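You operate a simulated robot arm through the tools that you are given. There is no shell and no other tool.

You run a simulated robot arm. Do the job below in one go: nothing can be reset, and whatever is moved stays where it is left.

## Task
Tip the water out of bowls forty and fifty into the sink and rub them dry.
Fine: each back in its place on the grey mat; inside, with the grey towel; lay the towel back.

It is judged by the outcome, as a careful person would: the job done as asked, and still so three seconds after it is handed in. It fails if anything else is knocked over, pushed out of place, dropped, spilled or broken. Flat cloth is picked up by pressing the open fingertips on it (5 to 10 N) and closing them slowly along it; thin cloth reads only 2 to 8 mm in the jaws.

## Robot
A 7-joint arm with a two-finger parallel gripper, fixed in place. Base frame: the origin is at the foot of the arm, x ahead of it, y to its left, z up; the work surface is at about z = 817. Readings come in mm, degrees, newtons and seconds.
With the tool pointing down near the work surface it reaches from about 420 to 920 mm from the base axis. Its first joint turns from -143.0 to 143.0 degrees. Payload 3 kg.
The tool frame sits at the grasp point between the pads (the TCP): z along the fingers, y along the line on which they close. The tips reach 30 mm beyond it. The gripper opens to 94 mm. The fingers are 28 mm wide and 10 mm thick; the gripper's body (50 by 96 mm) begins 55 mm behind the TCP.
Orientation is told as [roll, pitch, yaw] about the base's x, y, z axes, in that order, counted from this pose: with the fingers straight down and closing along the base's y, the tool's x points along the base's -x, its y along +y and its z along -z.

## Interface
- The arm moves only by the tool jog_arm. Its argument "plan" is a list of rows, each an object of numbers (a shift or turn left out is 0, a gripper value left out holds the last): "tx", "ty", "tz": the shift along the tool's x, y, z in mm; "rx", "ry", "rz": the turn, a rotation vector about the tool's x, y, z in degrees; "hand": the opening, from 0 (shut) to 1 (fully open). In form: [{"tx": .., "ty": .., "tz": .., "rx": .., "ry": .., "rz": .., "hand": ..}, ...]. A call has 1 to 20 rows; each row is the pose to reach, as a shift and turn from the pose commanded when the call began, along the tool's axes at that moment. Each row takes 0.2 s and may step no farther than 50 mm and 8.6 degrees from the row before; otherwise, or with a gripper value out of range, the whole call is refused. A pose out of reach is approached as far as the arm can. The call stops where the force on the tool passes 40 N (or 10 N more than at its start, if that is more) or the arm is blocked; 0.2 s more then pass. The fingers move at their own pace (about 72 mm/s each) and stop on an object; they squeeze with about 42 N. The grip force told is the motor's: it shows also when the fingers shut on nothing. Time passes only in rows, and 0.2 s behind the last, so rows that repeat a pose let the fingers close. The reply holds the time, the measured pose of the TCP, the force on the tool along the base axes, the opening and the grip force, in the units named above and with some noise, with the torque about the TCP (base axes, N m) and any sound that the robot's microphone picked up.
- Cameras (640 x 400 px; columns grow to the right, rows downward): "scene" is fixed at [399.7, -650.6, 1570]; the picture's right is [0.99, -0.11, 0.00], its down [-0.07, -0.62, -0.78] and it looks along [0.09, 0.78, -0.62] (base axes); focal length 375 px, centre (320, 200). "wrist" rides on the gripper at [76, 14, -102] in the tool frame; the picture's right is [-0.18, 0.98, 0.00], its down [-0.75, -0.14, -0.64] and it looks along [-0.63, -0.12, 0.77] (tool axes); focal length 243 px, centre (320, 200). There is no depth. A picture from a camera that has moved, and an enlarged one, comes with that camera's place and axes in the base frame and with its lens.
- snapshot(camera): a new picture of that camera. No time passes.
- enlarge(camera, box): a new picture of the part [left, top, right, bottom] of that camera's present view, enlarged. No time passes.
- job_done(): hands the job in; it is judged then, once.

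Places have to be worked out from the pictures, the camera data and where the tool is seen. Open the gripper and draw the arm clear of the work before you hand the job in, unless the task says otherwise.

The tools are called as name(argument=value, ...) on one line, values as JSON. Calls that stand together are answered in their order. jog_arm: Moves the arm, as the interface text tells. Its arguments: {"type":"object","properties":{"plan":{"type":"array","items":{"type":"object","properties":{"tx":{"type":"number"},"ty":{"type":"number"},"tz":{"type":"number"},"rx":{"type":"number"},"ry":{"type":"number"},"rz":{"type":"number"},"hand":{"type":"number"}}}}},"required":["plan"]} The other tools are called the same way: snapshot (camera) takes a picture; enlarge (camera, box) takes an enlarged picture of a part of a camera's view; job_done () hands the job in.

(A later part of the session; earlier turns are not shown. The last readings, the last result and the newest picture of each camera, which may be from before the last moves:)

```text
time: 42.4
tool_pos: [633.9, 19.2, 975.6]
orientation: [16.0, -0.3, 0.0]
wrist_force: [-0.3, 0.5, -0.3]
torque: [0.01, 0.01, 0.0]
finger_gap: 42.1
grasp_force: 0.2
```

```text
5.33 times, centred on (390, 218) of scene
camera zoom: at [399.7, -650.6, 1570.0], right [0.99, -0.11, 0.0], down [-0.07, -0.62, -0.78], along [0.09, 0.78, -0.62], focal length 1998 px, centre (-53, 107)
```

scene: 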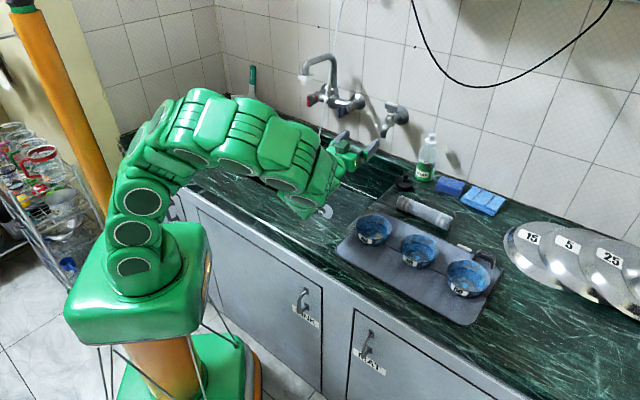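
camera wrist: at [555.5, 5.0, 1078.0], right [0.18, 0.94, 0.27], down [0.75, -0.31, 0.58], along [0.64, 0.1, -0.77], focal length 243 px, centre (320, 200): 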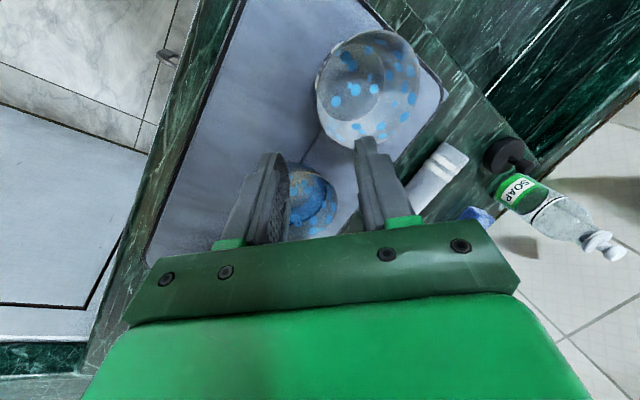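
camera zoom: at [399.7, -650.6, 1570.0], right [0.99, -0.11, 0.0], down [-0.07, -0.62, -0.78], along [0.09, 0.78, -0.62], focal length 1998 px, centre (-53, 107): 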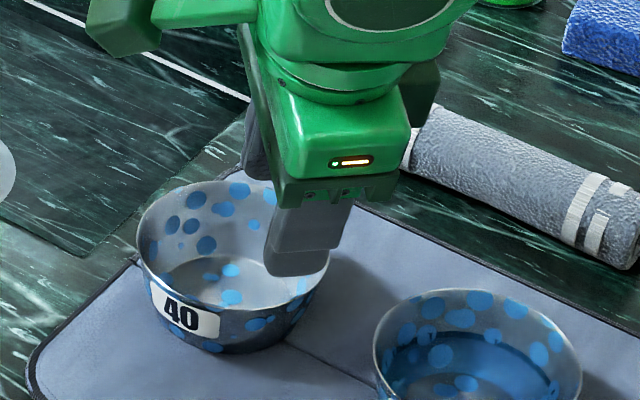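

Bowl 40 stands back in its place, empty. Now I move to a look-and-pre-grasp pose beside bowl 50's right rim.

jog_arm(plan=[{"tx": -23.4, "ty": -23.7, "tz": -6.9}, {"tx": -46.8, "ty": -47.5, "tz": -13.8}, {"tx": -70.2, "ty": -71.2, "tz": -20.6}, {"tx": -93.6, "ty": -95, "tz": -27.5}, {"tx": -116.9, "ty": -118.7, "tz": -34.4}, {"tx": -140.3, "ty": -142.4, "tz": -41.3}, {"tx": -163.7, "ty": -166.2, "tz": -48.1}, {"tx": -187.1, "ty": -189.9, "tz": -55}, {"tx": -187.1, "ty": -189.9, "tz": -55}])

snapshot(camera="wrist")

enlarge(camera="wrist", box=[250, 0, 490, 170])

enlarge(camera="scene", box=[400, 170, 540, 310])

```text
time: 44.4
tool_pos: [815.3, -178.7, 973.9]
orientation: [15.9, -0.3, 0.0]
wrist_force: [-0.2, 0.3, 0.4]
torque: [-0.04, -0.02, 0.03]
finger_gap: 42.1
grasp_force: 0.0
```

```text
taken
camera wrist: at [738.7, -194.0, 1075.9], right [0.18, 0.95, 0.27], down [0.75, -0.31, 0.58], along [0.63, 0.1, -0.77], focal length 243 px, centre (320, 200)
```

wrist: 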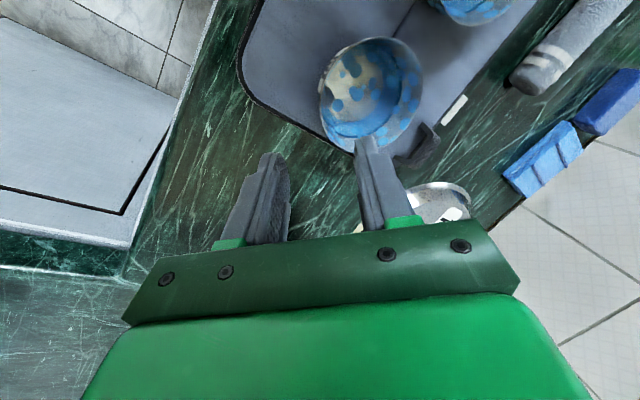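

```text
2.35 times, centred on (370, 85) of wrist
camera zoom: at [738.7, -194.0, 1075.9], right [0.18, 0.95, 0.27], down [0.75, -0.31, 0.58], along [0.63, 0.1, -0.77], focal length 571 px, centre (202, 471)
```

zoom: 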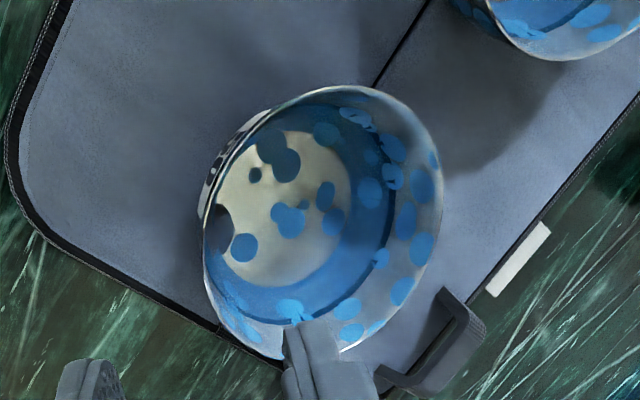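

```text
2.86 times, centred on (470, 240) of scene
camera zoom: at [399.7, -650.6, 1570.0], right [0.99, -0.11, 0.0], down [-0.07, -0.62, -0.78], along [0.09, 0.78, -0.62], focal length 1070 px, centre (-109, 86)
```

zoom: 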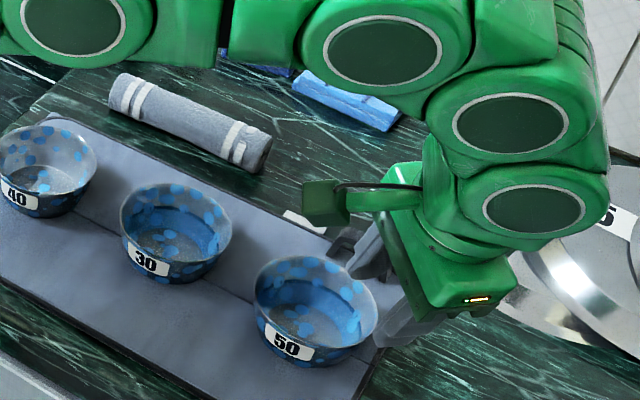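

Bowl 50's centre comes out at about (818,-99) and the gripper is already in line. I descend along the wall direction, stopping a little high to check centring.

jog_arm(plan=[{"tx": -0.5, "tz": 20}, {"tx": -1, "tz": 40}, {"tx": -2, "tz": 56}, {"tx": -2, "tz": 70}, {"tx": -2, "tz": 80}, {"tx": -2, "tz": 88}, {"tx": -2, "tz": 94}, {"tx": -2, "tz": 94}])

enlarge(camera="wrist", box=[220, 110, 440, 250])

```text
time: 46.2
tool_pos: [820.4, -153.1, 885.8]
orientation: [15.9, -0.3, 0.0]
wrist_force: [0.8, 0.4, -0.2]
torque: [0.01, 0.04, -0.02]
finger_gap: 42.3
grasp_force: 0.0
```

```text
2.86 times, centred on (330, 180) of wrist
camera zoom: at [743.5, -167.6, 988.7], right [0.18, 0.95, 0.27], down [0.75, -0.31, 0.58], along [0.63, 0.1, -0.77], focal length 693 px, centre (291, 257)
```

zoom: 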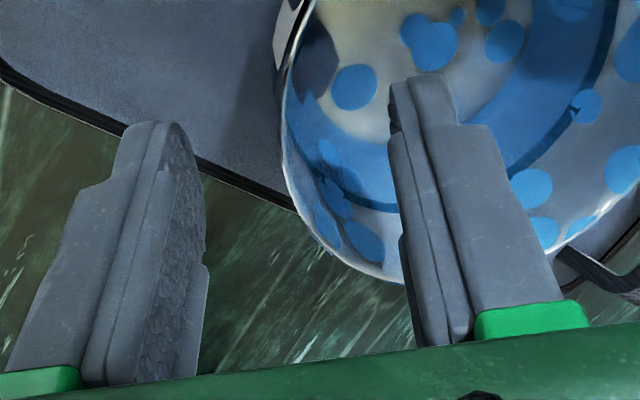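

The wall is about 2 mm off centre toward the outer pad. I correct, go 11 mm deeper and close gently.

jog_arm(plan=[{"ty": -2, "tz": 4}, {"ty": -2, "tz": 8}, {"ty": -2, "tz": 11}, {"ty": -2, "tz": 11, "hand": 0.38}, {"ty": -2, "tz": 11, "hand": 0.3}, {"ty": -2, "tz": 11, "hand": 0.22}, {"ty": -2, "tz": 11, "hand": 0.15}, {"ty": -2, "tz": 11, "hand": 0.1}, {"ty": -2, "tz": 11, "hand": 0.05}, {"ty": -2, "tz": 11, "hand": 0}, {"ty": -2, "tz": 11, "hand": 0}, {"ty": -2, "tz": 11, "hand": 0}])

enlarge(camera="wrist", box=[220, 40, 520, 250])

enlarge(camera="scene", box=[400, 170, 540, 310])

```text
time: 48.8
tool_pos: [821.1, -151.6, 876.4]
orientation: [15.8, -0.2, -0.1]
wrist_force: [0.6, 0.4, 0.0]
torque: [-0.11, 0.02, 0.0]
finger_gap: 6.5
grasp_force: 41.0
```

```text
1.90 times, centred on (370, 145) of wrist
camera zoom: at [744.3, -166.1, 977.9], right [0.18, 0.94, 0.27], down [0.75, -0.31, 0.58], along [0.63, 0.1, -0.77], focal length 462 px, centre (225, 305)
```

zoom: 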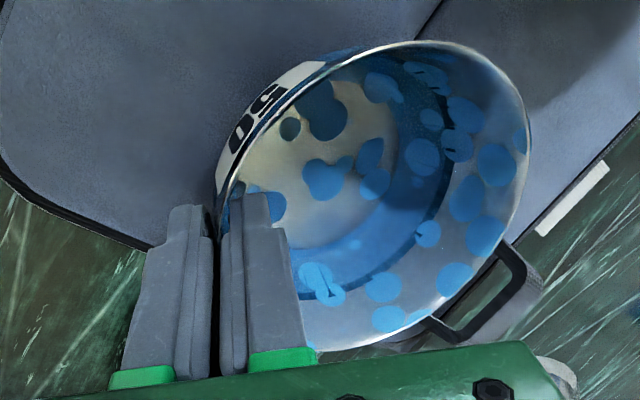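

```text
2.86 times, centred on (470, 240) of scene
camera zoom: at [399.7, -650.6, 1570.0], right [0.99, -0.11, 0.0], down [-0.07, -0.62, -0.78], along [0.09, 0.78, -0.62], focal length 1070 px, centre (-109, 86)
```

zoom: 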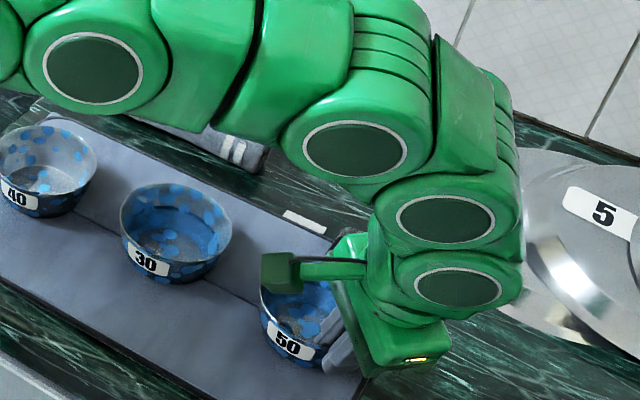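

Gripped at (821,-151.6,876.4), gap 6.5 mm. I lift slowly straight up and check it stays level.

jog_arm(plan=[{"ty": 1.1, "tz": -3.8}, {"ty": 2.8, "tz": -9.6}, {"ty": 5.5, "tz": -19.2}, {"ty": 8.3, "tz": -28.8}, {"ty": 11, "tz": -38.4}, {"ty": 13.8, "tz": -48}, {"ty": 13.8, "tz": -48}])

enlarge(camera="wrist", box=[220, 40, 520, 250])

enlarge(camera="scene", box=[400, 170, 540, 310])

```text
time: 50.4
tool_pos: [821.7, -153.9, 925.4]
orientation: [15.9, -0.3, 0.0]
wrist_force: [0.5, 0.4, -2.0]
torque: [-0.07, 0.03, 0.02]
finger_gap: 6.2
grasp_force: 40.4
```

```text
1.90 times, centred on (370, 145) of wrist
camera zoom: at [744.6, -167.4, 1027.5], right [0.18, 0.94, 0.27], down [0.75, -0.31, 0.58], along [0.64, 0.1, -0.77], focal length 462 px, centre (225, 305)
```

zoom: 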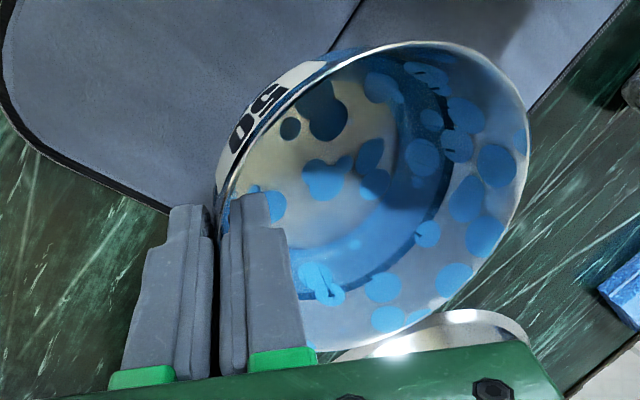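

```text
2.86 times, centred on (470, 240) of scene
camera zoom: at [399.7, -650.6, 1570.0], right [0.99, -0.11, 0.0], down [-0.07, -0.62, -0.78], along [0.09, 0.78, -0.62], focal length 1070 px, centre (-109, 86)
```

zoom: 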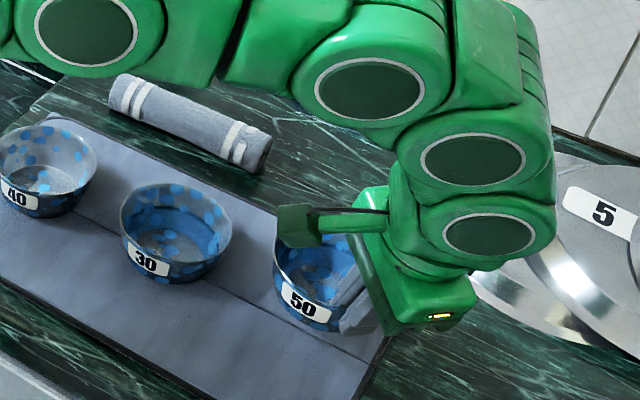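

Level and secure. I raise it further and start carrying it toward the sink, smoothly, high above the other bowls.

jog_arm(plan=[{"ty": 2.8, "tz": -9.6}, {"ty": 6.9, "tz": -24}, {"ty": 11, "tz": -38.4}, {"ty": 14.9, "tz": -51.9}, {"ty": 16.5, "tz": -57.7}, {"tx": 1.8, "ty": 21.1, "tz": -56.4}, {"tx": 5.3, "ty": 30.4, "tz": -53.7}, {"tx": 10.6, "ty": 44.3, "tz": -49.7}, {"tx": 17.7, "ty": 62.9, "tz": -44.4}, {"tx": 26.5, "ty": 86, "tz": -37.7}, {"tx": 37.1, "ty": 113.9, "tz": -29.7}, {"tx": 47.7, "ty": 141.7, "tz": -21.8}, {"tx": 58.3, "ty": 169.5, "tz": -13.8}, {"tx": 67.1, "ty": 192.7, "tz": -7.1}, {"tx": 74.2, "ty": 211.2, "tz": -1.8}, {"tx": 79.5, "ty": 225.1, "tz": 2.2}, {"tx": 83.9, "ty": 236.7, "tz": 5.5}, {"tx": 86.6, "ty": 243.7, "tz": 7.5}, {"tx": 88.4, "ty": 248.3, "tz": 8.9}])

snapshot(camera="wrist")

```text
time: 54.4
tool_pos: [732.5, 89.6, 984.4]
orientation: [15.9, -0.3, 0.0]
wrist_force: [-0.4, 0.0, -1.9]
torque: [-0.11, 0.01, 0.01]
finger_gap: 6.3
grasp_force: 40.2
```

```text
taken
camera wrist: at [655.0, 74.5, 1087.7], right [0.18, 0.94, 0.27], down [0.75, -0.31, 0.58], along [0.63, 0.1, -0.77], focal length 243 px, centre (320, 200)
```

wrist: 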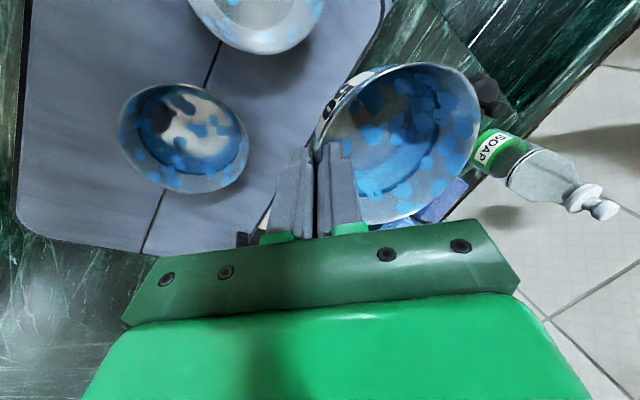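

Still level. I carry it the rest of the way over the sink with the 30° turn.

jog_arm(plan=[{"tx": 2.6, "ty": 6.9, "tz": 2, "ry": 0.25, "rz": -0.86}, {"tx": 7.9, "ty": 20.7, "tz": 5.9, "ry": 0.74, "rz": -2.6}, {"tx": 14.9, "ty": 39, "tz": 11.1, "ry": 1.4, "rz": -4.9}, {"tx": 23.6, "ty": 62, "tz": 17.7, "ry": 2.2, "rz": -7.8}, {"tx": 33.3, "ty": 87.3, "tz": 24.9, "ry": 3.1, "rz": -10.9}, {"tx": 42.9, "ty": 112.6, "tz": 32, "ry": 4.05, "rz": -14.1}, {"tx": 52.5, "ty": 137.8, "tz": 39.2, "ry": 5, "rz": -17.3}, {"tx": 62.1, "ty": 163.1, "tz": 46.4, "ry": 5.9, "rz": -20.4}, {"tx": 70, "ty": 183.8, "tz": 52.3, "ry": 6.6, "rz": -23}, {"tx": 77, "ty": 202.1, "tz": 57.6, "ry": 7.3, "rz": -25.3}, {"tx": 82.3, "ty": 215.9, "tz": 61.5, "ry": 7.8, "rz": -27.1}, {"tx": 85.8, "ty": 225.1, "tz": 64.1, "ry": 8.1, "rz": -28.2}, {"tx": 87.5, "ty": 229.7, "tz": 65.4, "ry": 8.27, "rz": -28.8}, {"tx": 87.5, "ty": 229.7, "tz": 65.4, "ry": 8.27, "rz": -28.8}])

snapshot(camera="wrist")

snapshot(camera="scene")

```text
time: 57.4
tool_pos: [644.6, 328.6, 982.9]
orientation: [15.8, -0.2, 29.9]
wrist_force: [0.2, 0.0, -2.8]
torque: [-0.05, -0.08, 0.02]
finger_gap: 6.0
grasp_force: 40.4
```

```text
taken
camera wrist: at [585.4, 277.5, 1086.4], right [-0.31, 0.91, 0.27], down [0.81, 0.11, 0.58], along [0.5, 0.4, -0.77], focal length 243 px, centre (320, 200)
```

wrist: 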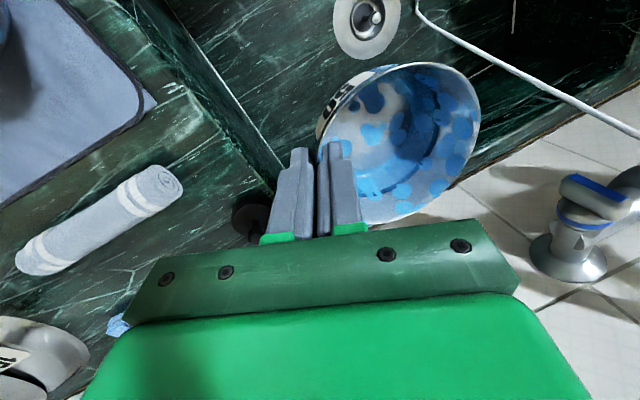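

```text
taken
```

scene: 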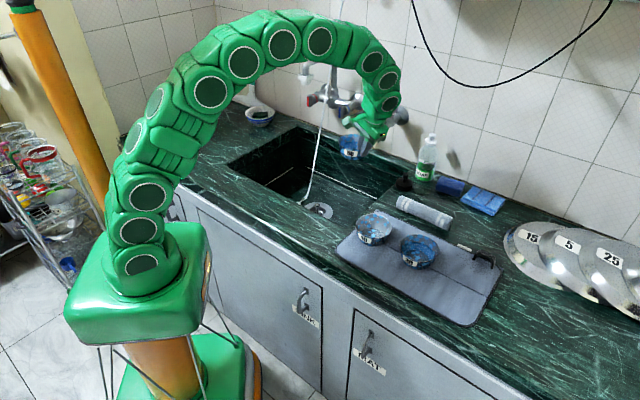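

Bowl 50 is over the sink in the same pose as before. I tilt it slowly to 110° and hold.

jog_arm(plan=[{"ry": -4.8, "rz": -1.4}, {"ry": -9.6, "rz": -2.8}, {"ry": -14.4, "rz": -4.1}, {"ry": -19.2, "rz": -5.5}, {"ry": -24, "rz": -6.9}, {"ry": -28.8, "rz": -8.3}, {"ry": -33.6, "rz": -9.7}, {"ry": -38.4, "rz": -11}, {"ry": -43.2, "rz": -12.4}, {"ry": -48.1, "rz": -13.8}, {"ry": -52.9, "rz": -15.2}, {"ry": -57.7, "rz": -16.6}, {"ry": -62.5, "rz": -17.9}, {"ry": -67.3, "rz": -19.3}, {"ry": -72.1, "rz": -20.7}, {"ry": -76.9, "rz": -22.1}, {"ry": -81.7, "rz": -23.5}, {"ry": -86.5, "rz": -24.8}, {"ry": -91.3, "rz": -26.2}, {"ry": -96.1, "rz": -27.6}])

jog_arm(plan=[{"ry": -4.8, "rz": -1.4}, {"ry": -9.6, "rz": -2.8}, {"ry": -9.6, "rz": -2.8}, {"ry": -9.6, "rz": -2.8}, {"ry": -9.6, "rz": -2.8}, {"ry": -9.6, "rz": -2.8}, {"ry": -9.6, "rz": -2.8}, {"ry": -9.6, "rz": -2.8}])

enlarge(camera="wrist", box=[280, 40, 500, 230])

```text
time: 61.6
tool_pos: [646.0, 328.3, 982.9]
orientation: [-163.1, -79.7, -151.1]
wrist_force: [0.1, 0.2, -1.2]
torque: [-0.06, -0.03, -0.01]
finger_gap: 5.7
grasp_force: 39.8
```

```text
time: 63.4
tool_pos: [646.6, 328.0, 984.9]
orientation: [-163.2, -69.8, -150.9]
wrist_force: [0.7, -0.3, -1.6]
torque: [-0.06, 0.0, -0.01]
finger_gap: 5.8
grasp_force: 39.7
```

```text
2.11 times, centred on (390, 135) of wrist
camera zoom: at [592.1, 280.7, 877.7], right [-0.75, 0.66, 0.07], down [-0.54, -0.67, 0.51], along [0.39, 0.34, 0.86], focal length 511 px, centre (173, 337)
```

zoom: 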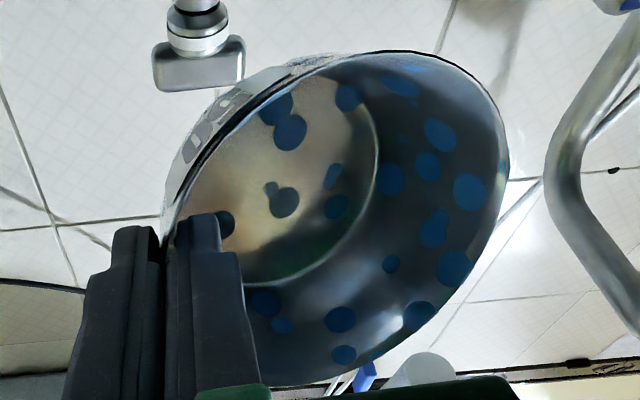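

Bowl 50 is empty too. I turn it upright again.

jog_arm(plan=[{"ry": 7, "rz": 2}, {"ry": 14.1, "rz": 4}, {"ry": 21.1, "rz": 6.1}, {"ry": 28.2, "rz": 8.1}, {"ry": 35.2, "rz": 10.1}, {"ry": 42.3, "rz": 12.2}, {"ry": 49.3, "rz": 14.2}, {"ry": 56.4, "rz": 16.2}, {"ry": 63.4, "rz": 18.2}, {"ry": 70.5, "rz": 20.3}, {"ry": 77.5, "rz": 22.3}, {"ry": 84.6, "rz": 24.3}, {"ry": 91.6, "rz": 26.3}, {"ry": 98.7, "rz": 28.4}, {"ry": 105.7, "rz": 30.4}, {"ry": 105.7, "rz": 30.4}])

snapshot(camera="wrist")

```text
time: 66.8
tool_pos: [646.2, 328.2, 983.7]
orientation: [15.9, -0.3, 29.9]
wrist_force: [0.3, -0.8, 0.4]
torque: [-0.01, 0.02, -0.05]
finger_gap: 5.1
grasp_force: 40.0
```

```text
taken
camera wrist: at [585.8, 277.6, 1087.5], right [-0.31, 0.91, 0.27], down [0.81, 0.11, 0.58], along [0.5, 0.4, -0.77], focal length 243 px, centre (320, 200)
```

wrist: 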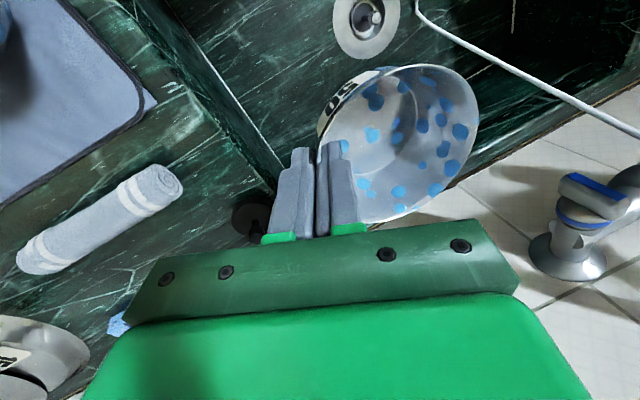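

The bowl is upright. I carry it back along the same line to above its place on the mat at the right end.

jog_arm(plan=[{"tx": 1.3, "ty": -7.3, "tz": -2.1, "ry": -0.12, "rz": 0.43}, {"tx": 4, "ty": -21.8, "tz": -6.3, "ry": -0.37, "rz": 1.3}, {"tx": 7.5, "ty": -41.2, "tz": -11.8, "ry": -0.7, "rz": 2.4}, {"tx": 12, "ty": -65.4, "tz": -18.8, "ry": -1.1, "rz": 3.9}, {"tx": 16.8, "ty": -92, "tz": -26.4, "ry": -1.6, "rz": 5.5}, {"tx": 22.2, "ty": -121, "tz": -34.8, "ry": -2.1, "rz": 7.2}, {"tx": 27.9, "ty": -152.5, "tz": -43.8, "ry": -2.6, "rz": 9.1}, {"tx": 33.7, "ty": -184, "tz": -52.9, "ry": -3.1, "rz": 10.9}, {"tx": 39.4, "ty": -215.5, "tz": -61.9, "ry": -3.7, "rz": 12.8}, {"tx": 45.2, "ty": -246.9, "tz": -70.9, "ry": -4.2, "rz": 14.7}, {"tx": 50.9, "ty": -278.4, "tz": -80, "ry": -4.8, "rz": 16.6}, {"tx": 56.7, "ty": -309.9, "tz": -89, "ry": -5.3, "rz": 18.4}, {"tx": 62.5, "ty": -341.4, "tz": -98.1, "ry": -5.8, "rz": 20.3}, {"tx": 68.2, "ty": -372.8, "tz": -107.1, "ry": -6.4, "rz": 22.2}, {"tx": 73.5, "ty": -401.9, "tz": -115.5, "ry": -6.9, "rz": 23.9}, {"tx": 78.4, "ty": -428.5, "tz": -123.1, "ry": -7.3, "rz": 25.5}, {"tx": 82.4, "ty": -450.3, "tz": -129.4, "ry": -7.7, "rz": 26.8}, {"tx": 85.5, "ty": -467.3, "tz": -134.2, "ry": -8, "rz": 27.8}, {"tx": 87.7, "ty": -479.4, "tz": -137.7, "ry": -8.2, "rz": 28.5}, {"tx": 88.6, "ty": -484.2, "tz": -139.1, "ry": -8.27, "rz": 28.8}])

snapshot(camera="wrist")

enlarge(camera="scene", box=[400, 170, 540, 310])

```text
time: 71.0
tool_pos: [819.0, -151.4, 984.9]
orientation: [15.9, -0.1, 0.0]
wrist_force: [0.1, 0.0, -1.3]
torque: [-0.02, 0.01, -0.03]
finger_gap: 5.1
grasp_force: 39.2
```

```text
taken
camera wrist: at [742.2, -166.7, 1088.1], right [0.18, 0.94, 0.27], down [0.75, -0.31, 0.58], along [0.63, 0.1, -0.77], focal length 243 px, centre (320, 200)
```

wrist: 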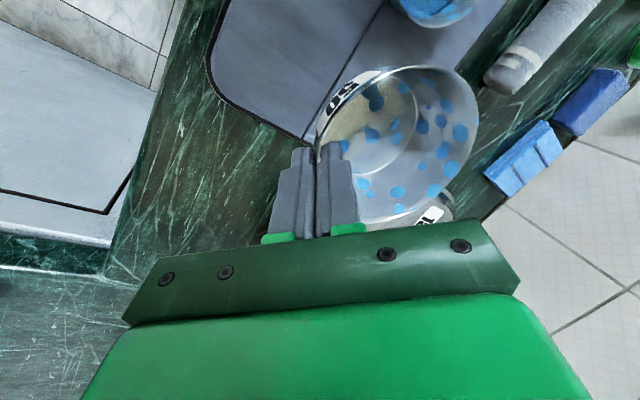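

```text
2.86 times, centred on (470, 240) of scene
camera zoom: at [399.7, -650.6, 1570.0], right [0.99, -0.11, 0.0], down [-0.07, -0.62, -0.78], along [0.09, 0.78, -0.62], focal length 1070 px, centre (-109, 86)
```

zoom: 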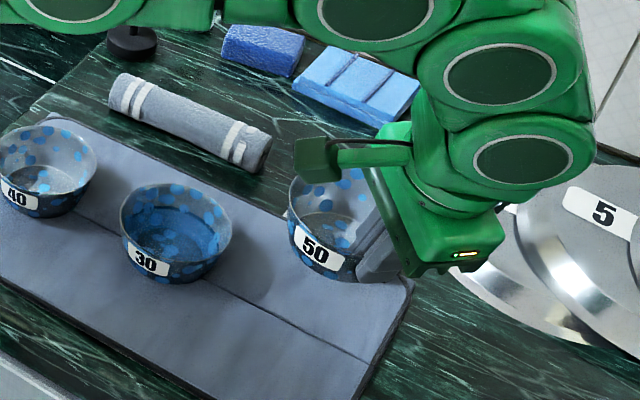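

The bowl appears slightly tipped in the grip, harmless when empty. I lower it toward the mat, slowly near the end.

jog_arm(plan=[{"ty": -5.5, "tz": 19.2}, {"ty": -11, "tz": 38.4}, {"ty": -16.6, "tz": 57.7}, {"ty": -22.1, "tz": 76.9}, {"ty": -24.8, "tz": 86.5}, {"ty": -26.5, "tz": 92.3}, {"ty": -27.3, "tz": 95.1}, {"ty": -27.3, "tz": 95.1}])

enlarge(camera="wrist", box=[220, 40, 520, 250])

enlarge(camera="scene", box=[430, 220, 530, 310])

```text
time: 72.8
tool_pos: [821.0, -151.8, 887.3]
orientation: [15.8, -0.2, -0.1]
wrist_force: [-0.8, 0.3, -1.6]
torque: [-0.06, 0.01, 0.02]
finger_gap: 4.7
grasp_force: 39.2
```

```text
1.90 times, centred on (370, 145) of wrist
camera zoom: at [743.6, -166.7, 990.0], right [0.18, 0.94, 0.27], down [0.75, -0.31, 0.58], along [0.64, 0.1, -0.77], focal length 462 px, centre (225, 305)
```

zoom: 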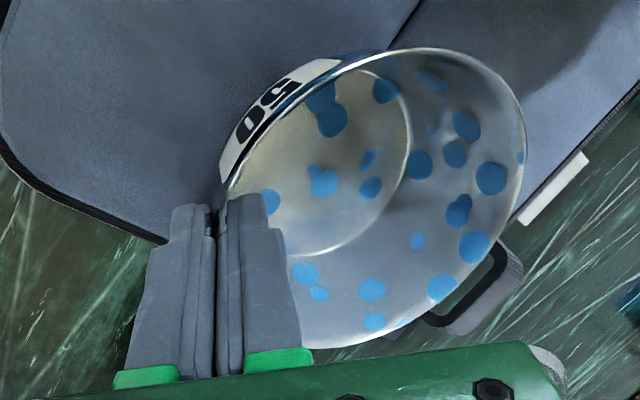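

```text
4.44 times, centred on (480, 265) of scene
camera zoom: at [399.7, -650.6, 1570.0], right [0.99, -0.11, 0.0], down [-0.07, -0.62, -0.78], along [0.09, 0.78, -0.62], focal length 1665 px, centre (-391, -89)
```

zoom: 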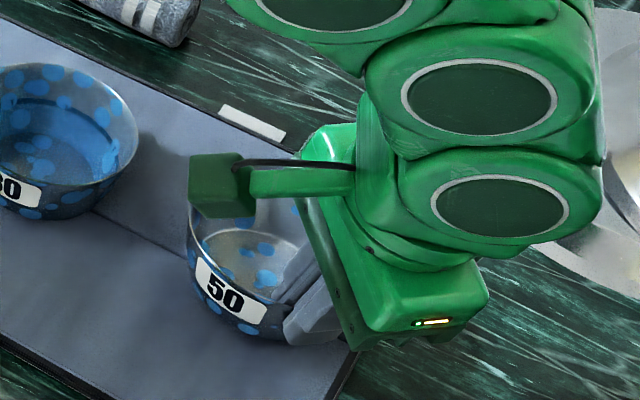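

About 10 mm remain to the mat. I lower slowly until I feel contact.

jog_arm(plan=[{"ty": -1.1, "tz": 3.8}, {"ty": -1.9, "tz": 6.7}, {"ty": -2.5, "tz": 8.6}, {"ty": -2.9, "tz": 10.1}, {"ty": -2.9, "tz": 10.1}])

enlarge(camera="scene", box=[430, 220, 530, 310])

```text
time: 74.0
tool_pos: [819.8, -152.2, 877.5]
orientation: [15.9, -0.4, 0.0]
wrist_force: [-5.1, -1.2, 19.9]
torque: [0.52, -0.32, 0.15]
finger_gap: 5.1
grasp_force: 38.9
```

```text
4.44 times, centred on (480, 265) of scene
camera zoom: at [399.7, -650.6, 1570.0], right [0.99, -0.11, 0.0], down [-0.07, -0.62, -0.78], along [0.09, 0.78, -0.62], focal length 1665 px, centre (-391, -89)
```

zoom: 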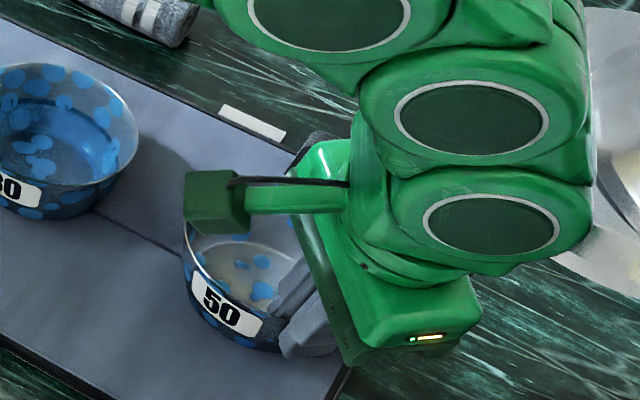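

Firm contact (20 N), so I ease off about 2 mm first, then open gently.

jog_arm(plan=[{"ty": 0.3, "tz": -1}, {"ty": 0.6, "tz": -2.1}, {"ty": 0.6, "tz": -2.1}])

```text
time: 74.8
tool_pos: [821.0, -151.6, 877.6]
orientation: [16.0, -0.3, -0.1]
wrist_force: [0.1, -0.4, -0.9]
torque: [-0.02, 0.01, 0.0]
finger_gap: 4.7
grasp_force: 39.1
```

The force is back to about the bowl's weight, so it just clears the mat. I lower 1.3 mm and then open gently.

jog_arm(plan=[{"ty": -0.36, "tz": 1.2}, {"ty": -0.36, "tz": 1.2}, {"ty": -0.36, "tz": 1.2, "hand": 0.08}, {"ty": -0.36, "tz": 1.2, "hand": 0.12}, {"ty": -0.36, "tz": 1.2, "hand": 0.18}, {"ty": -0.36, "tz": 1.2, "hand": 0.25}, {"ty": -0.36, "tz": 1.2, "hand": 0.35}, {"ty": -0.36, "tz": 1.2, "hand": 0.45}, {"ty": -0.36, "tz": 1.2, "hand": 0.45}])

enlarge(camera="wrist", box=[220, 40, 520, 250])

enlarge(camera="scene", box=[430, 220, 530, 310])

```text
time: 76.8
tool_pos: [820.6, -153.3, 876.7]
orientation: [16.0, -0.3, -0.1]
wrist_force: [-0.2, -0.4, 0.7]
torque: [0.0, 0.02, 0.02]
finger_gap: 42.4
grasp_force: 0.0
```

```text
1.90 times, centred on (370, 145) of wrist
camera zoom: at [743.5, -167.7, 979.7], right [0.18, 0.94, 0.27], down [0.75, -0.31, 0.58], along [0.63, 0.1, -0.77], focal length 462 px, centre (225, 305)
```

zoom: 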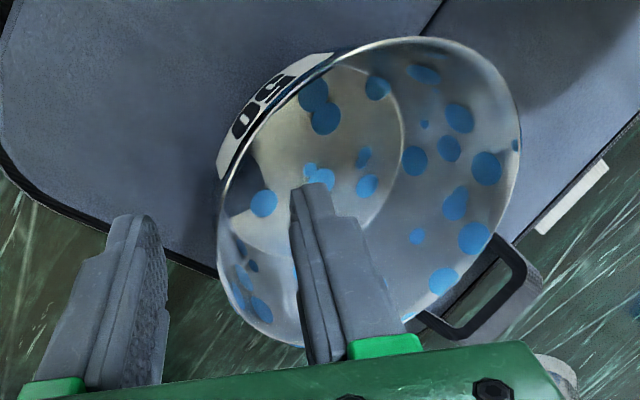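

```text
4.44 times, centred on (480, 265) of scene
camera zoom: at [399.7, -650.6, 1570.0], right [0.99, -0.11, 0.0], down [-0.07, -0.62, -0.78], along [0.09, 0.78, -0.62], focal length 1665 px, centre (-391, -89)
```

zoom: 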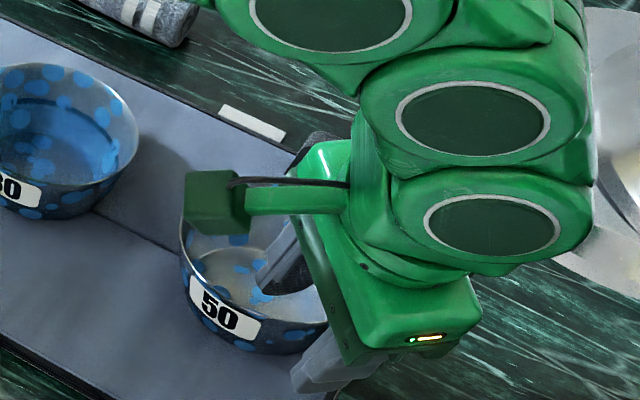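

Released and level on the mat. I withdraw along the finger direction and then compare its position with the original.

jog_arm(plan=[{"tz": -10}, {"tz": -25}, {"tz": -45}, {"tz": -70}, {"tz": -100}, {"ty": 10, "tz": -140}, {"tx": 40, "ty": 20, "tz": -160}, {"tx": 80, "ty": 30, "tz": -170}, {"tx": 120, "ty": 40, "tz": -180}, {"tx": 120, "ty": 40, "tz": -180}])

enlarge(camera="scene", box=[435, 245, 515, 310])

enlarge(camera="scene", box=[345, 200, 415, 250])

snapshot(camera="scene")

```text
time: 79.0
tool_pos: [698.9, -165.6, 1061.3]
orientation: [15.8, -0.2, -0.1]
wrist_force: [1.2, 0.1, -0.6]
torque: [-0.01, 0.01, 0.03]
finger_gap: 42.0
grasp_force: 0.0
```

```text
6.15 times, centred on (475, 278) of scene
camera zoom: at [399.7, -650.6, 1570.0], right [0.99, -0.11, 0.0], down [-0.07, -0.62, -0.78], along [0.09, 0.78, -0.62], focal length 2305 px, centre (-634, -277)
```

zoom: 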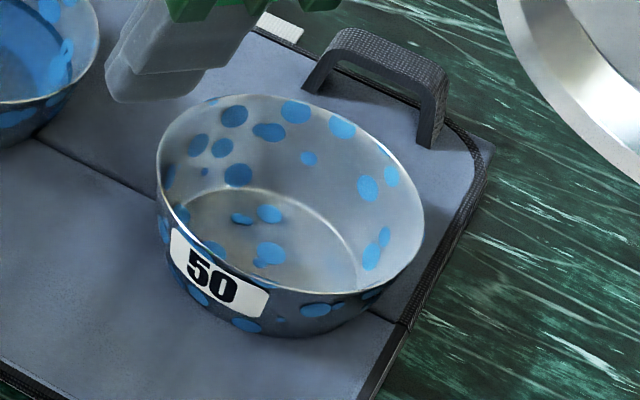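

```text
8.00 times, centred on (380, 225) of scene
camera zoom: at [399.7, -650.6, 1570.0], right [0.99, -0.11, 0.0], down [-0.07, -0.62, -0.78], along [0.09, 0.78, -0.62], focal length 2997 px, centre (-160, 0)
```

zoom: 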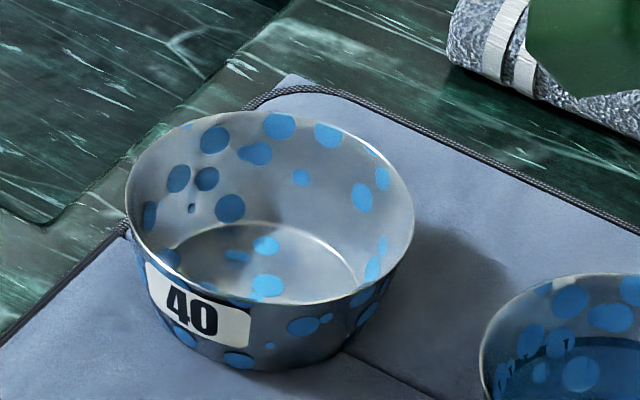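

```text
taken
```

scene: 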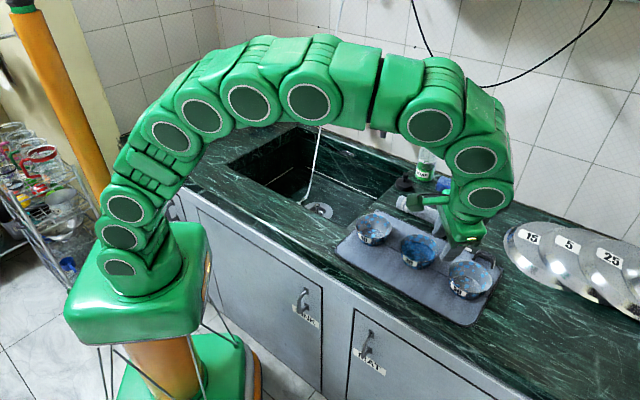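

Both bowls are back within about 5 mm of their places, empty. Now the towel: I move over it with the tool turned to its axis (yaw about -43°) to measure it from close by.

jog_arm(plan=[{"tx": -4.7, "ty": 31.5, "tz": 14.3, "rx": 1.3, "ry": -0.5, "rz": 3.5, "hand": 0.75}, {"tx": -9.3, "ty": 63, "tz": 28.7, "rx": 2.6, "ry": -1, "rz": 7}, {"tx": -14, "ty": 94.5, "tz": 43, "rx": 3.8, "ry": -1.5, "rz": 10.6}, {"tx": -18.7, "ty": 126, "tz": 57.3, "rx": 5.1, "ry": -2, "rz": 14.1}, {"tx": -23.3, "ty": 157.5, "tz": 71.7, "rx": 6.4, "ry": -2.5, "rz": 17.6}, {"tx": -28, "ty": 189, "tz": 86, "rx": 7.7, "ry": -3, "rz": 21.2}, {"tx": -32.7, "ty": 220.6, "tz": 100.3, "rx": 8.9, "ry": -3.5, "rz": 24.7}, {"tx": -37.3, "ty": 252, "tz": 114.7, "rx": 10.2, "ry": -4, "rz": 28.2}, {"tx": -42, "ty": 283.6, "tz": 129, "rx": 11.5, "ry": -4.5, "rz": 31.7}, {"tx": -46.7, "ty": 315, "tz": 143.3, "rx": 12.8, "ry": -5, "rz": 35.3}, {"tx": -51.3, "ty": 346.6, "tz": 157.7, "rx": 14, "ry": -5.5, "rz": 38.8}, {"tx": -56, "ty": 378.1, "tz": 172, "rx": 15.3, "ry": -5.96, "rz": 42.3}, {"tx": -56, "ty": 378.1, "tz": 172, "rx": 15.3, "ry": -5.96, "rz": 42.3}])

snapshot(camera="wrist")

snapshot(camera="scene")

```text
time: 81.8
tool_pos: [754.2, 246.6, 1000.2]
orientation: [0.1, -0.4, -42.7]
wrist_force: [-0.6, 0.4, 0.7]
torque: [-0.04, 0.01, -0.01]
finger_gap: 70.4
grasp_force: 0.1
```

```text
taken
camera wrist: at [706.5, 308.8, 1103.3], right [0.8, 0.6, 0.0], down [0.45, -0.61, 0.65], along [0.39, -0.52, -0.76], focal length 243 px, centre (320, 200)
```

wrist: 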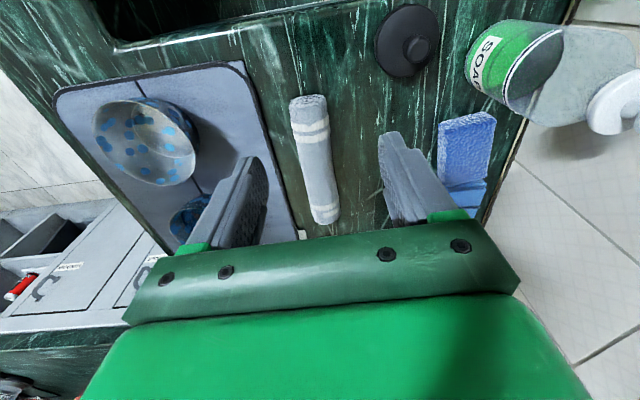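

```text
taken
```

scene: 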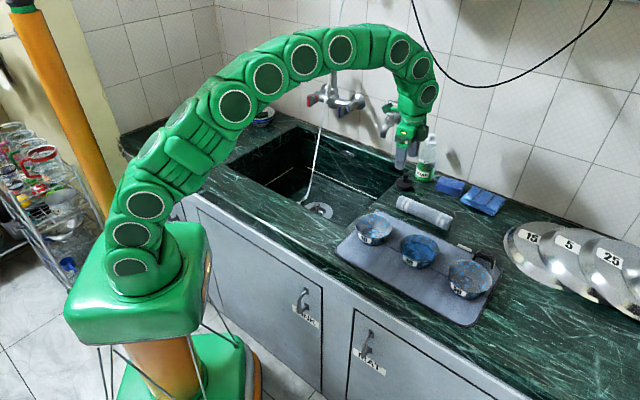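

The towel is well in view between the fingers. I enlarge it to measure its ends.

enlarge(camera="wrist", box=[220, 80, 420, 240])

enlarge(camera="scene", box=[385, 180, 465, 240])

```text
2.50 times, centred on (320, 160) of wrist
camera zoom: at [706.5, 308.8, 1103.3], right [0.8, 0.6, 0.0], down [0.45, -0.61, 0.65], along [0.39, -0.52, -0.76], focal length 606 px, centre (320, 300)
```

zoom: 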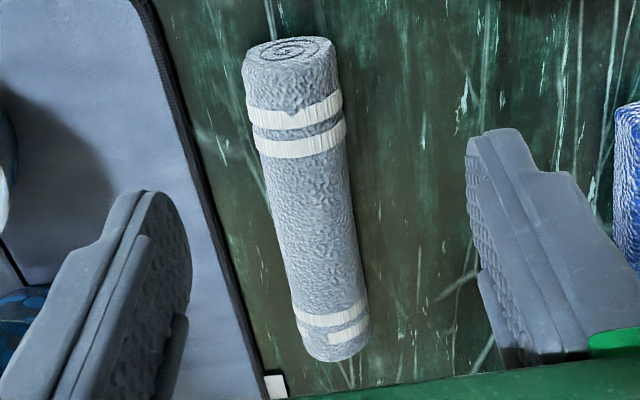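

```text
6.67 times, centred on (425, 210) of scene
camera zoom: at [399.7, -650.6, 1570.0], right [0.99, -0.11, 0.0], down [-0.07, -0.62, -0.78], along [0.09, 0.78, -0.62], focal length 2498 px, centre (-380, 133)
```

zoom: 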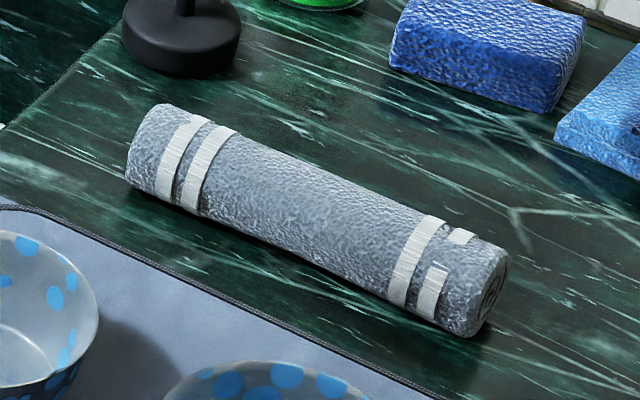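

Towel: ends at about (745,231) and (871,112), 40 mm thick, axis yaw about -43°. I go to a pre-grasp pose tilted 25° toward the far end, so the roll can later stand upright with a moderate tool tilt.

jog_arm(plan=[{"tx": -28.6, "ty": -3.7, "tz": 14.9, "ry": 5}, {"tx": -57.3, "ty": -7.4, "tz": 29.8, "ry": 10}, {"tx": -85.9, "ty": -11.1, "tz": 44.6, "ry": 15}, {"tx": -114.6, "ty": -14.8, "tz": 59.5, "ry": 20}, {"tx": -143.2, "ty": -18.5, "tz": 74.4, "ry": 25}, {"tx": -143.2, "ty": -18.5, "tz": 74.4, "ry": 25}])

snapshot(camera="wrist")

snapshot(camera="scene")

```text
time: 83.2
tool_pos: [821.1, 141.4, 915.5]
orientation: [0.2, 24.7, -42.6]
wrist_force: [-0.7, 0.0, 0.5]
torque: [-0.01, -0.01, -0.01]
finger_gap: 70.2
grasp_force: 0.0
out of reach, approached as far as the arm can: row 5, 6
```

```text
taken
camera wrist: at [811.0, 170.6, 1041.7], right [0.79, 0.61, -0.07], down [0.6, -0.75, 0.27], along [0.11, -0.26, -0.96], focal length 243 px, centre (320, 200)
```

wrist: 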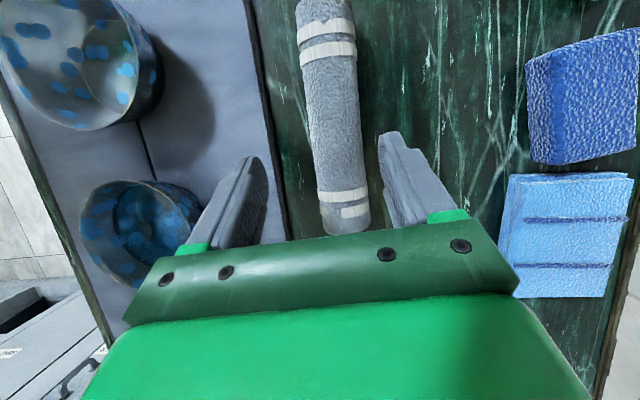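

```text
taken
```

scene: 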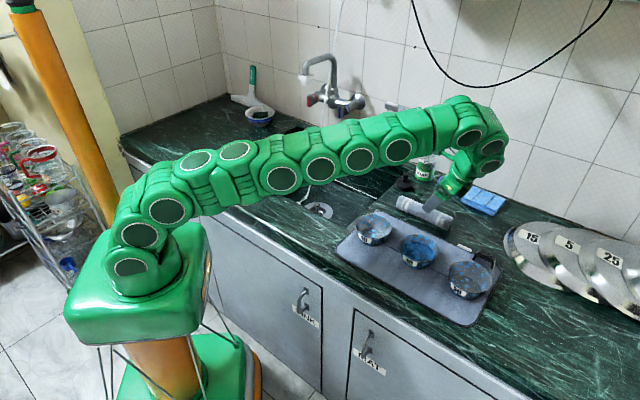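

That lean is at the limit of the arm's reach, so I reduce the tilt to about 12° and line up directly above the grip point at (819,161).

jog_arm(plan=[{"tx": 3.4, "ty": 3.4, "tz": 1.6, "ry": -3.2}, {"tx": 6.8, "ty": 6.8, "tz": 3.2, "ry": -6.4}, {"tx": 10.2, "ty": 10.2, "tz": 4.7, "ry": -9.6}, {"tx": 13.6, "ty": 13.6, "tz": 6.3, "ry": -12.7}, {"tx": 13.6, "ty": 13.6, "tz": 6.3, "ry": -12.7}])

snapshot(camera="wrist")

enlarge(camera="scene", box=[385, 150, 505, 240])

```text
time: 84.4
tool_pos: [817.1, 164.7, 916.6]
orientation: [0.1, 12.0, -42.6]
wrist_force: [0.1, 0.1, 0.8]
torque: [0.03, -0.01, -0.01]
finger_gap: 70.9
grasp_force: 0.1
```

```text
taken
camera wrist: at [787.0, 209.7, 1032.3], right [0.8, 0.6, -0.04], down [0.54, -0.69, 0.47], along [0.26, -0.4, -0.88], focal length 243 px, centre (320, 200)
```

wrist: 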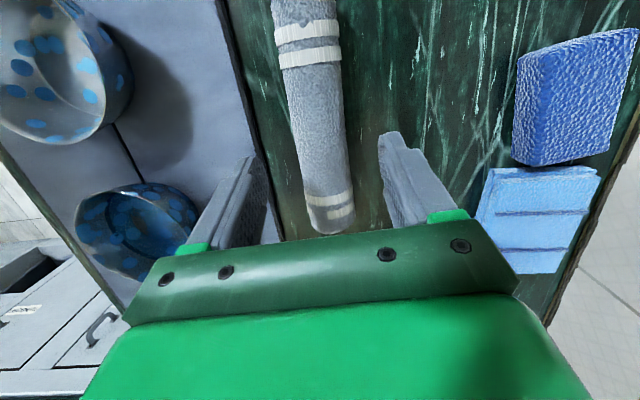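

```text
4.44 times, centred on (445, 195) of scene
camera zoom: at [399.7, -650.6, 1570.0], right [0.99, -0.11, 0.0], down [-0.07, -0.62, -0.78], along [0.09, 0.78, -0.62], focal length 1665 px, centre (-236, 222)
```

zoom: 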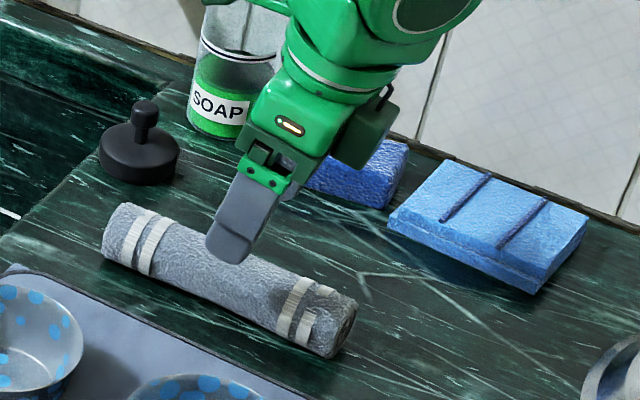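

The roll is centred between the fingers. I lower straight down to TCP z≈855 so the fingertips end just above the counter.

jog_arm(plan=[{"tx": -4.2, "tz": 19.6}, {"tx": -8.3, "tz": 39.1}, {"tx": -10.8, "tz": 50.9}, {"tx": -12.1, "tz": 56.7}, {"tx": -12.9, "tz": 60.6}, {"tx": -12.9, "tz": 60.6}])

snapshot(camera="wrist")

enlarge(camera="scene", box=[385, 150, 505, 240])

```text
time: 85.8
tool_pos: [817.0, 163.8, 851.1]
orientation: [0.1, 12.0, -42.7]
wrist_force: [-0.4, -0.2, -0.2]
torque: [0.0, 0.01, 0.02]
finger_gap: 70.6
grasp_force: 0.1
```

```text
taken
camera wrist: at [786.7, 209.5, 968.1], right [0.8, 0.6, -0.04], down [0.54, -0.69, 0.47], along [0.26, -0.4, -0.88], focal length 243 px, centre (320, 200)
```

wrist: 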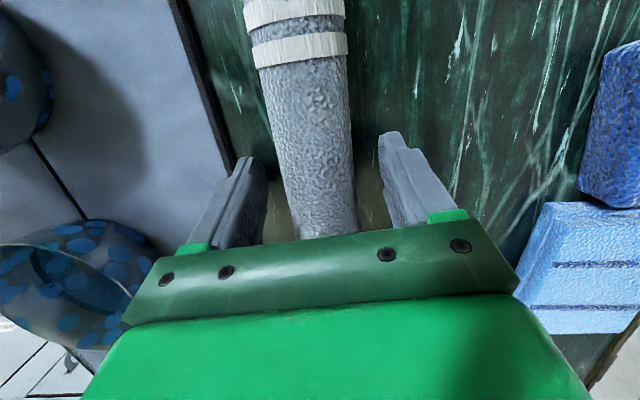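

```text
4.44 times, centred on (445, 195) of scene
camera zoom: at [399.7, -650.6, 1570.0], right [0.99, -0.11, 0.0], down [-0.07, -0.62, -0.78], along [0.09, 0.78, -0.62], focal length 1665 px, centre (-236, 222)
```

zoom: 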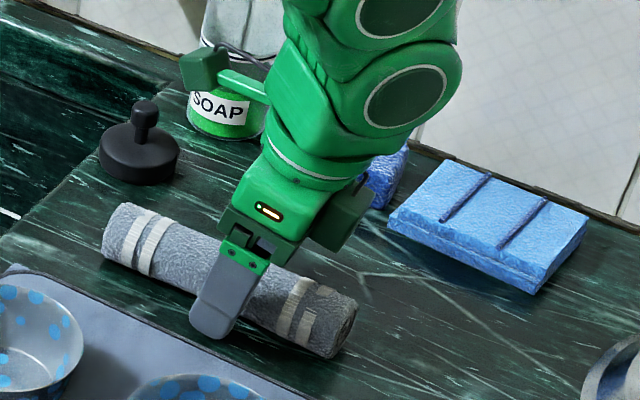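

The fingers straddle the roll without touching the counter. I close on it gently.

jog_arm(plan=[{"hand": 0.65}, {"hand": 0.56}, {"hand": 0.48}, {"hand": 0.42}, {"hand": 0.36}, {"hand": 0.3}, {"hand": 0.2}, {"hand": 0.1}, {"hand": 0.0}, {"hand": 0.0}, {"hand": 0.0}])

snapshot(camera="wrist")

```text
time: 88.2
tool_pos: [818.6, 163.3, 850.9]
orientation: [0.2, 12.0, -42.5]
wrist_force: [-0.7, -1.2, 6.2]
torque: [-0.14, -0.07, -0.26]
finger_gap: 37.6
grasp_force: 42.2
```

```text
taken
camera wrist: at [786.6, 209.4, 968.3], right [0.8, 0.6, -0.04], down [0.54, -0.69, 0.47], along [0.26, -0.4, -0.88], focal length 243 px, centre (320, 200)
```

wrist: 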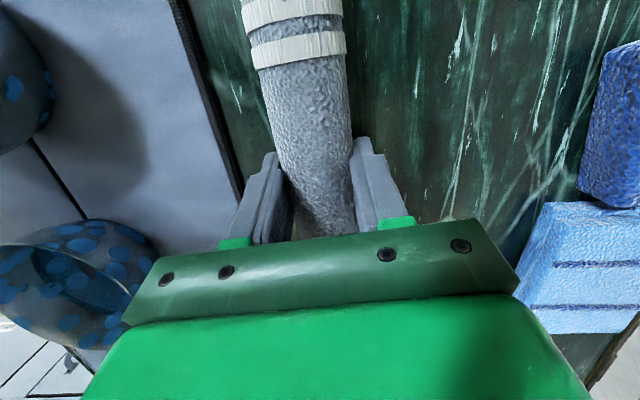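

The towel is gripped (37.6 mm, 42 N) at TCP (818,163.5,852), tilt 12°, yaw -42.6° – the pose to return to. I lift straight up.

jog_arm(plan=[{"tx": 1, "tz": -4.9}, {"tx": 3.1, "tz": -14.7}, {"tx": 7.3, "tz": -34.2}, {"tx": 13.5, "tz": -63.6}, {"tx": 20.8, "tz": -97.8}, {"tx": 27, "tz": -127}, {"tx": 27, "tz": -127}])

snapshot(camera="scene")

snapshot(camera="wrist")

```text
time: 89.8
tool_pos: [816.6, 162.4, 983.8]
orientation: [0.1, 12.0, -42.7]
wrist_force: [-0.2, -1.0, -0.8]
torque: [-0.02, 0.0, -0.01]
finger_gap: 37.3
grasp_force: 42.1
```

```text
taken
```

scene: 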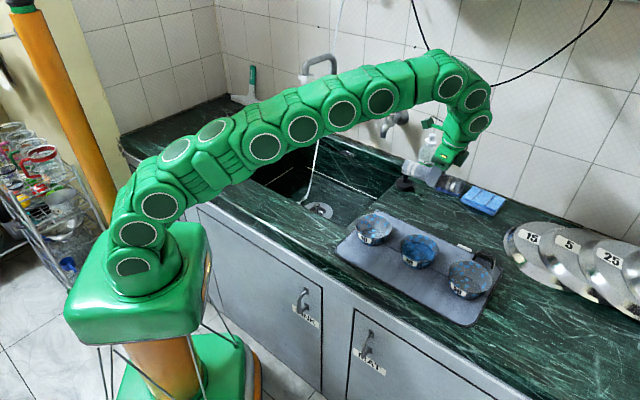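

```text
taken
camera wrist: at [786.7, 208.3, 1101.1], right [0.8, 0.6, -0.04], down [0.54, -0.69, 0.47], along [0.26, -0.4, -0.88], focal length 243 px, centre (320, 200)
```

wrist: 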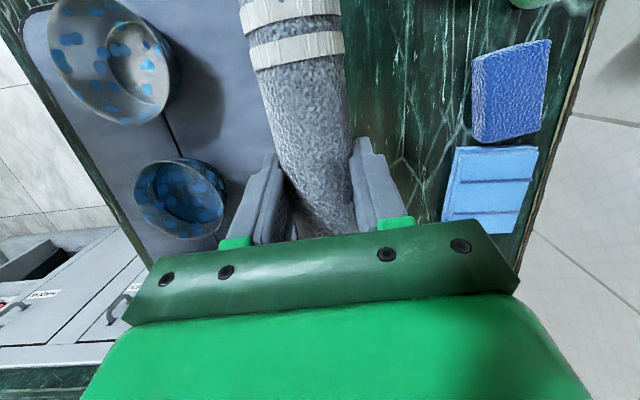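

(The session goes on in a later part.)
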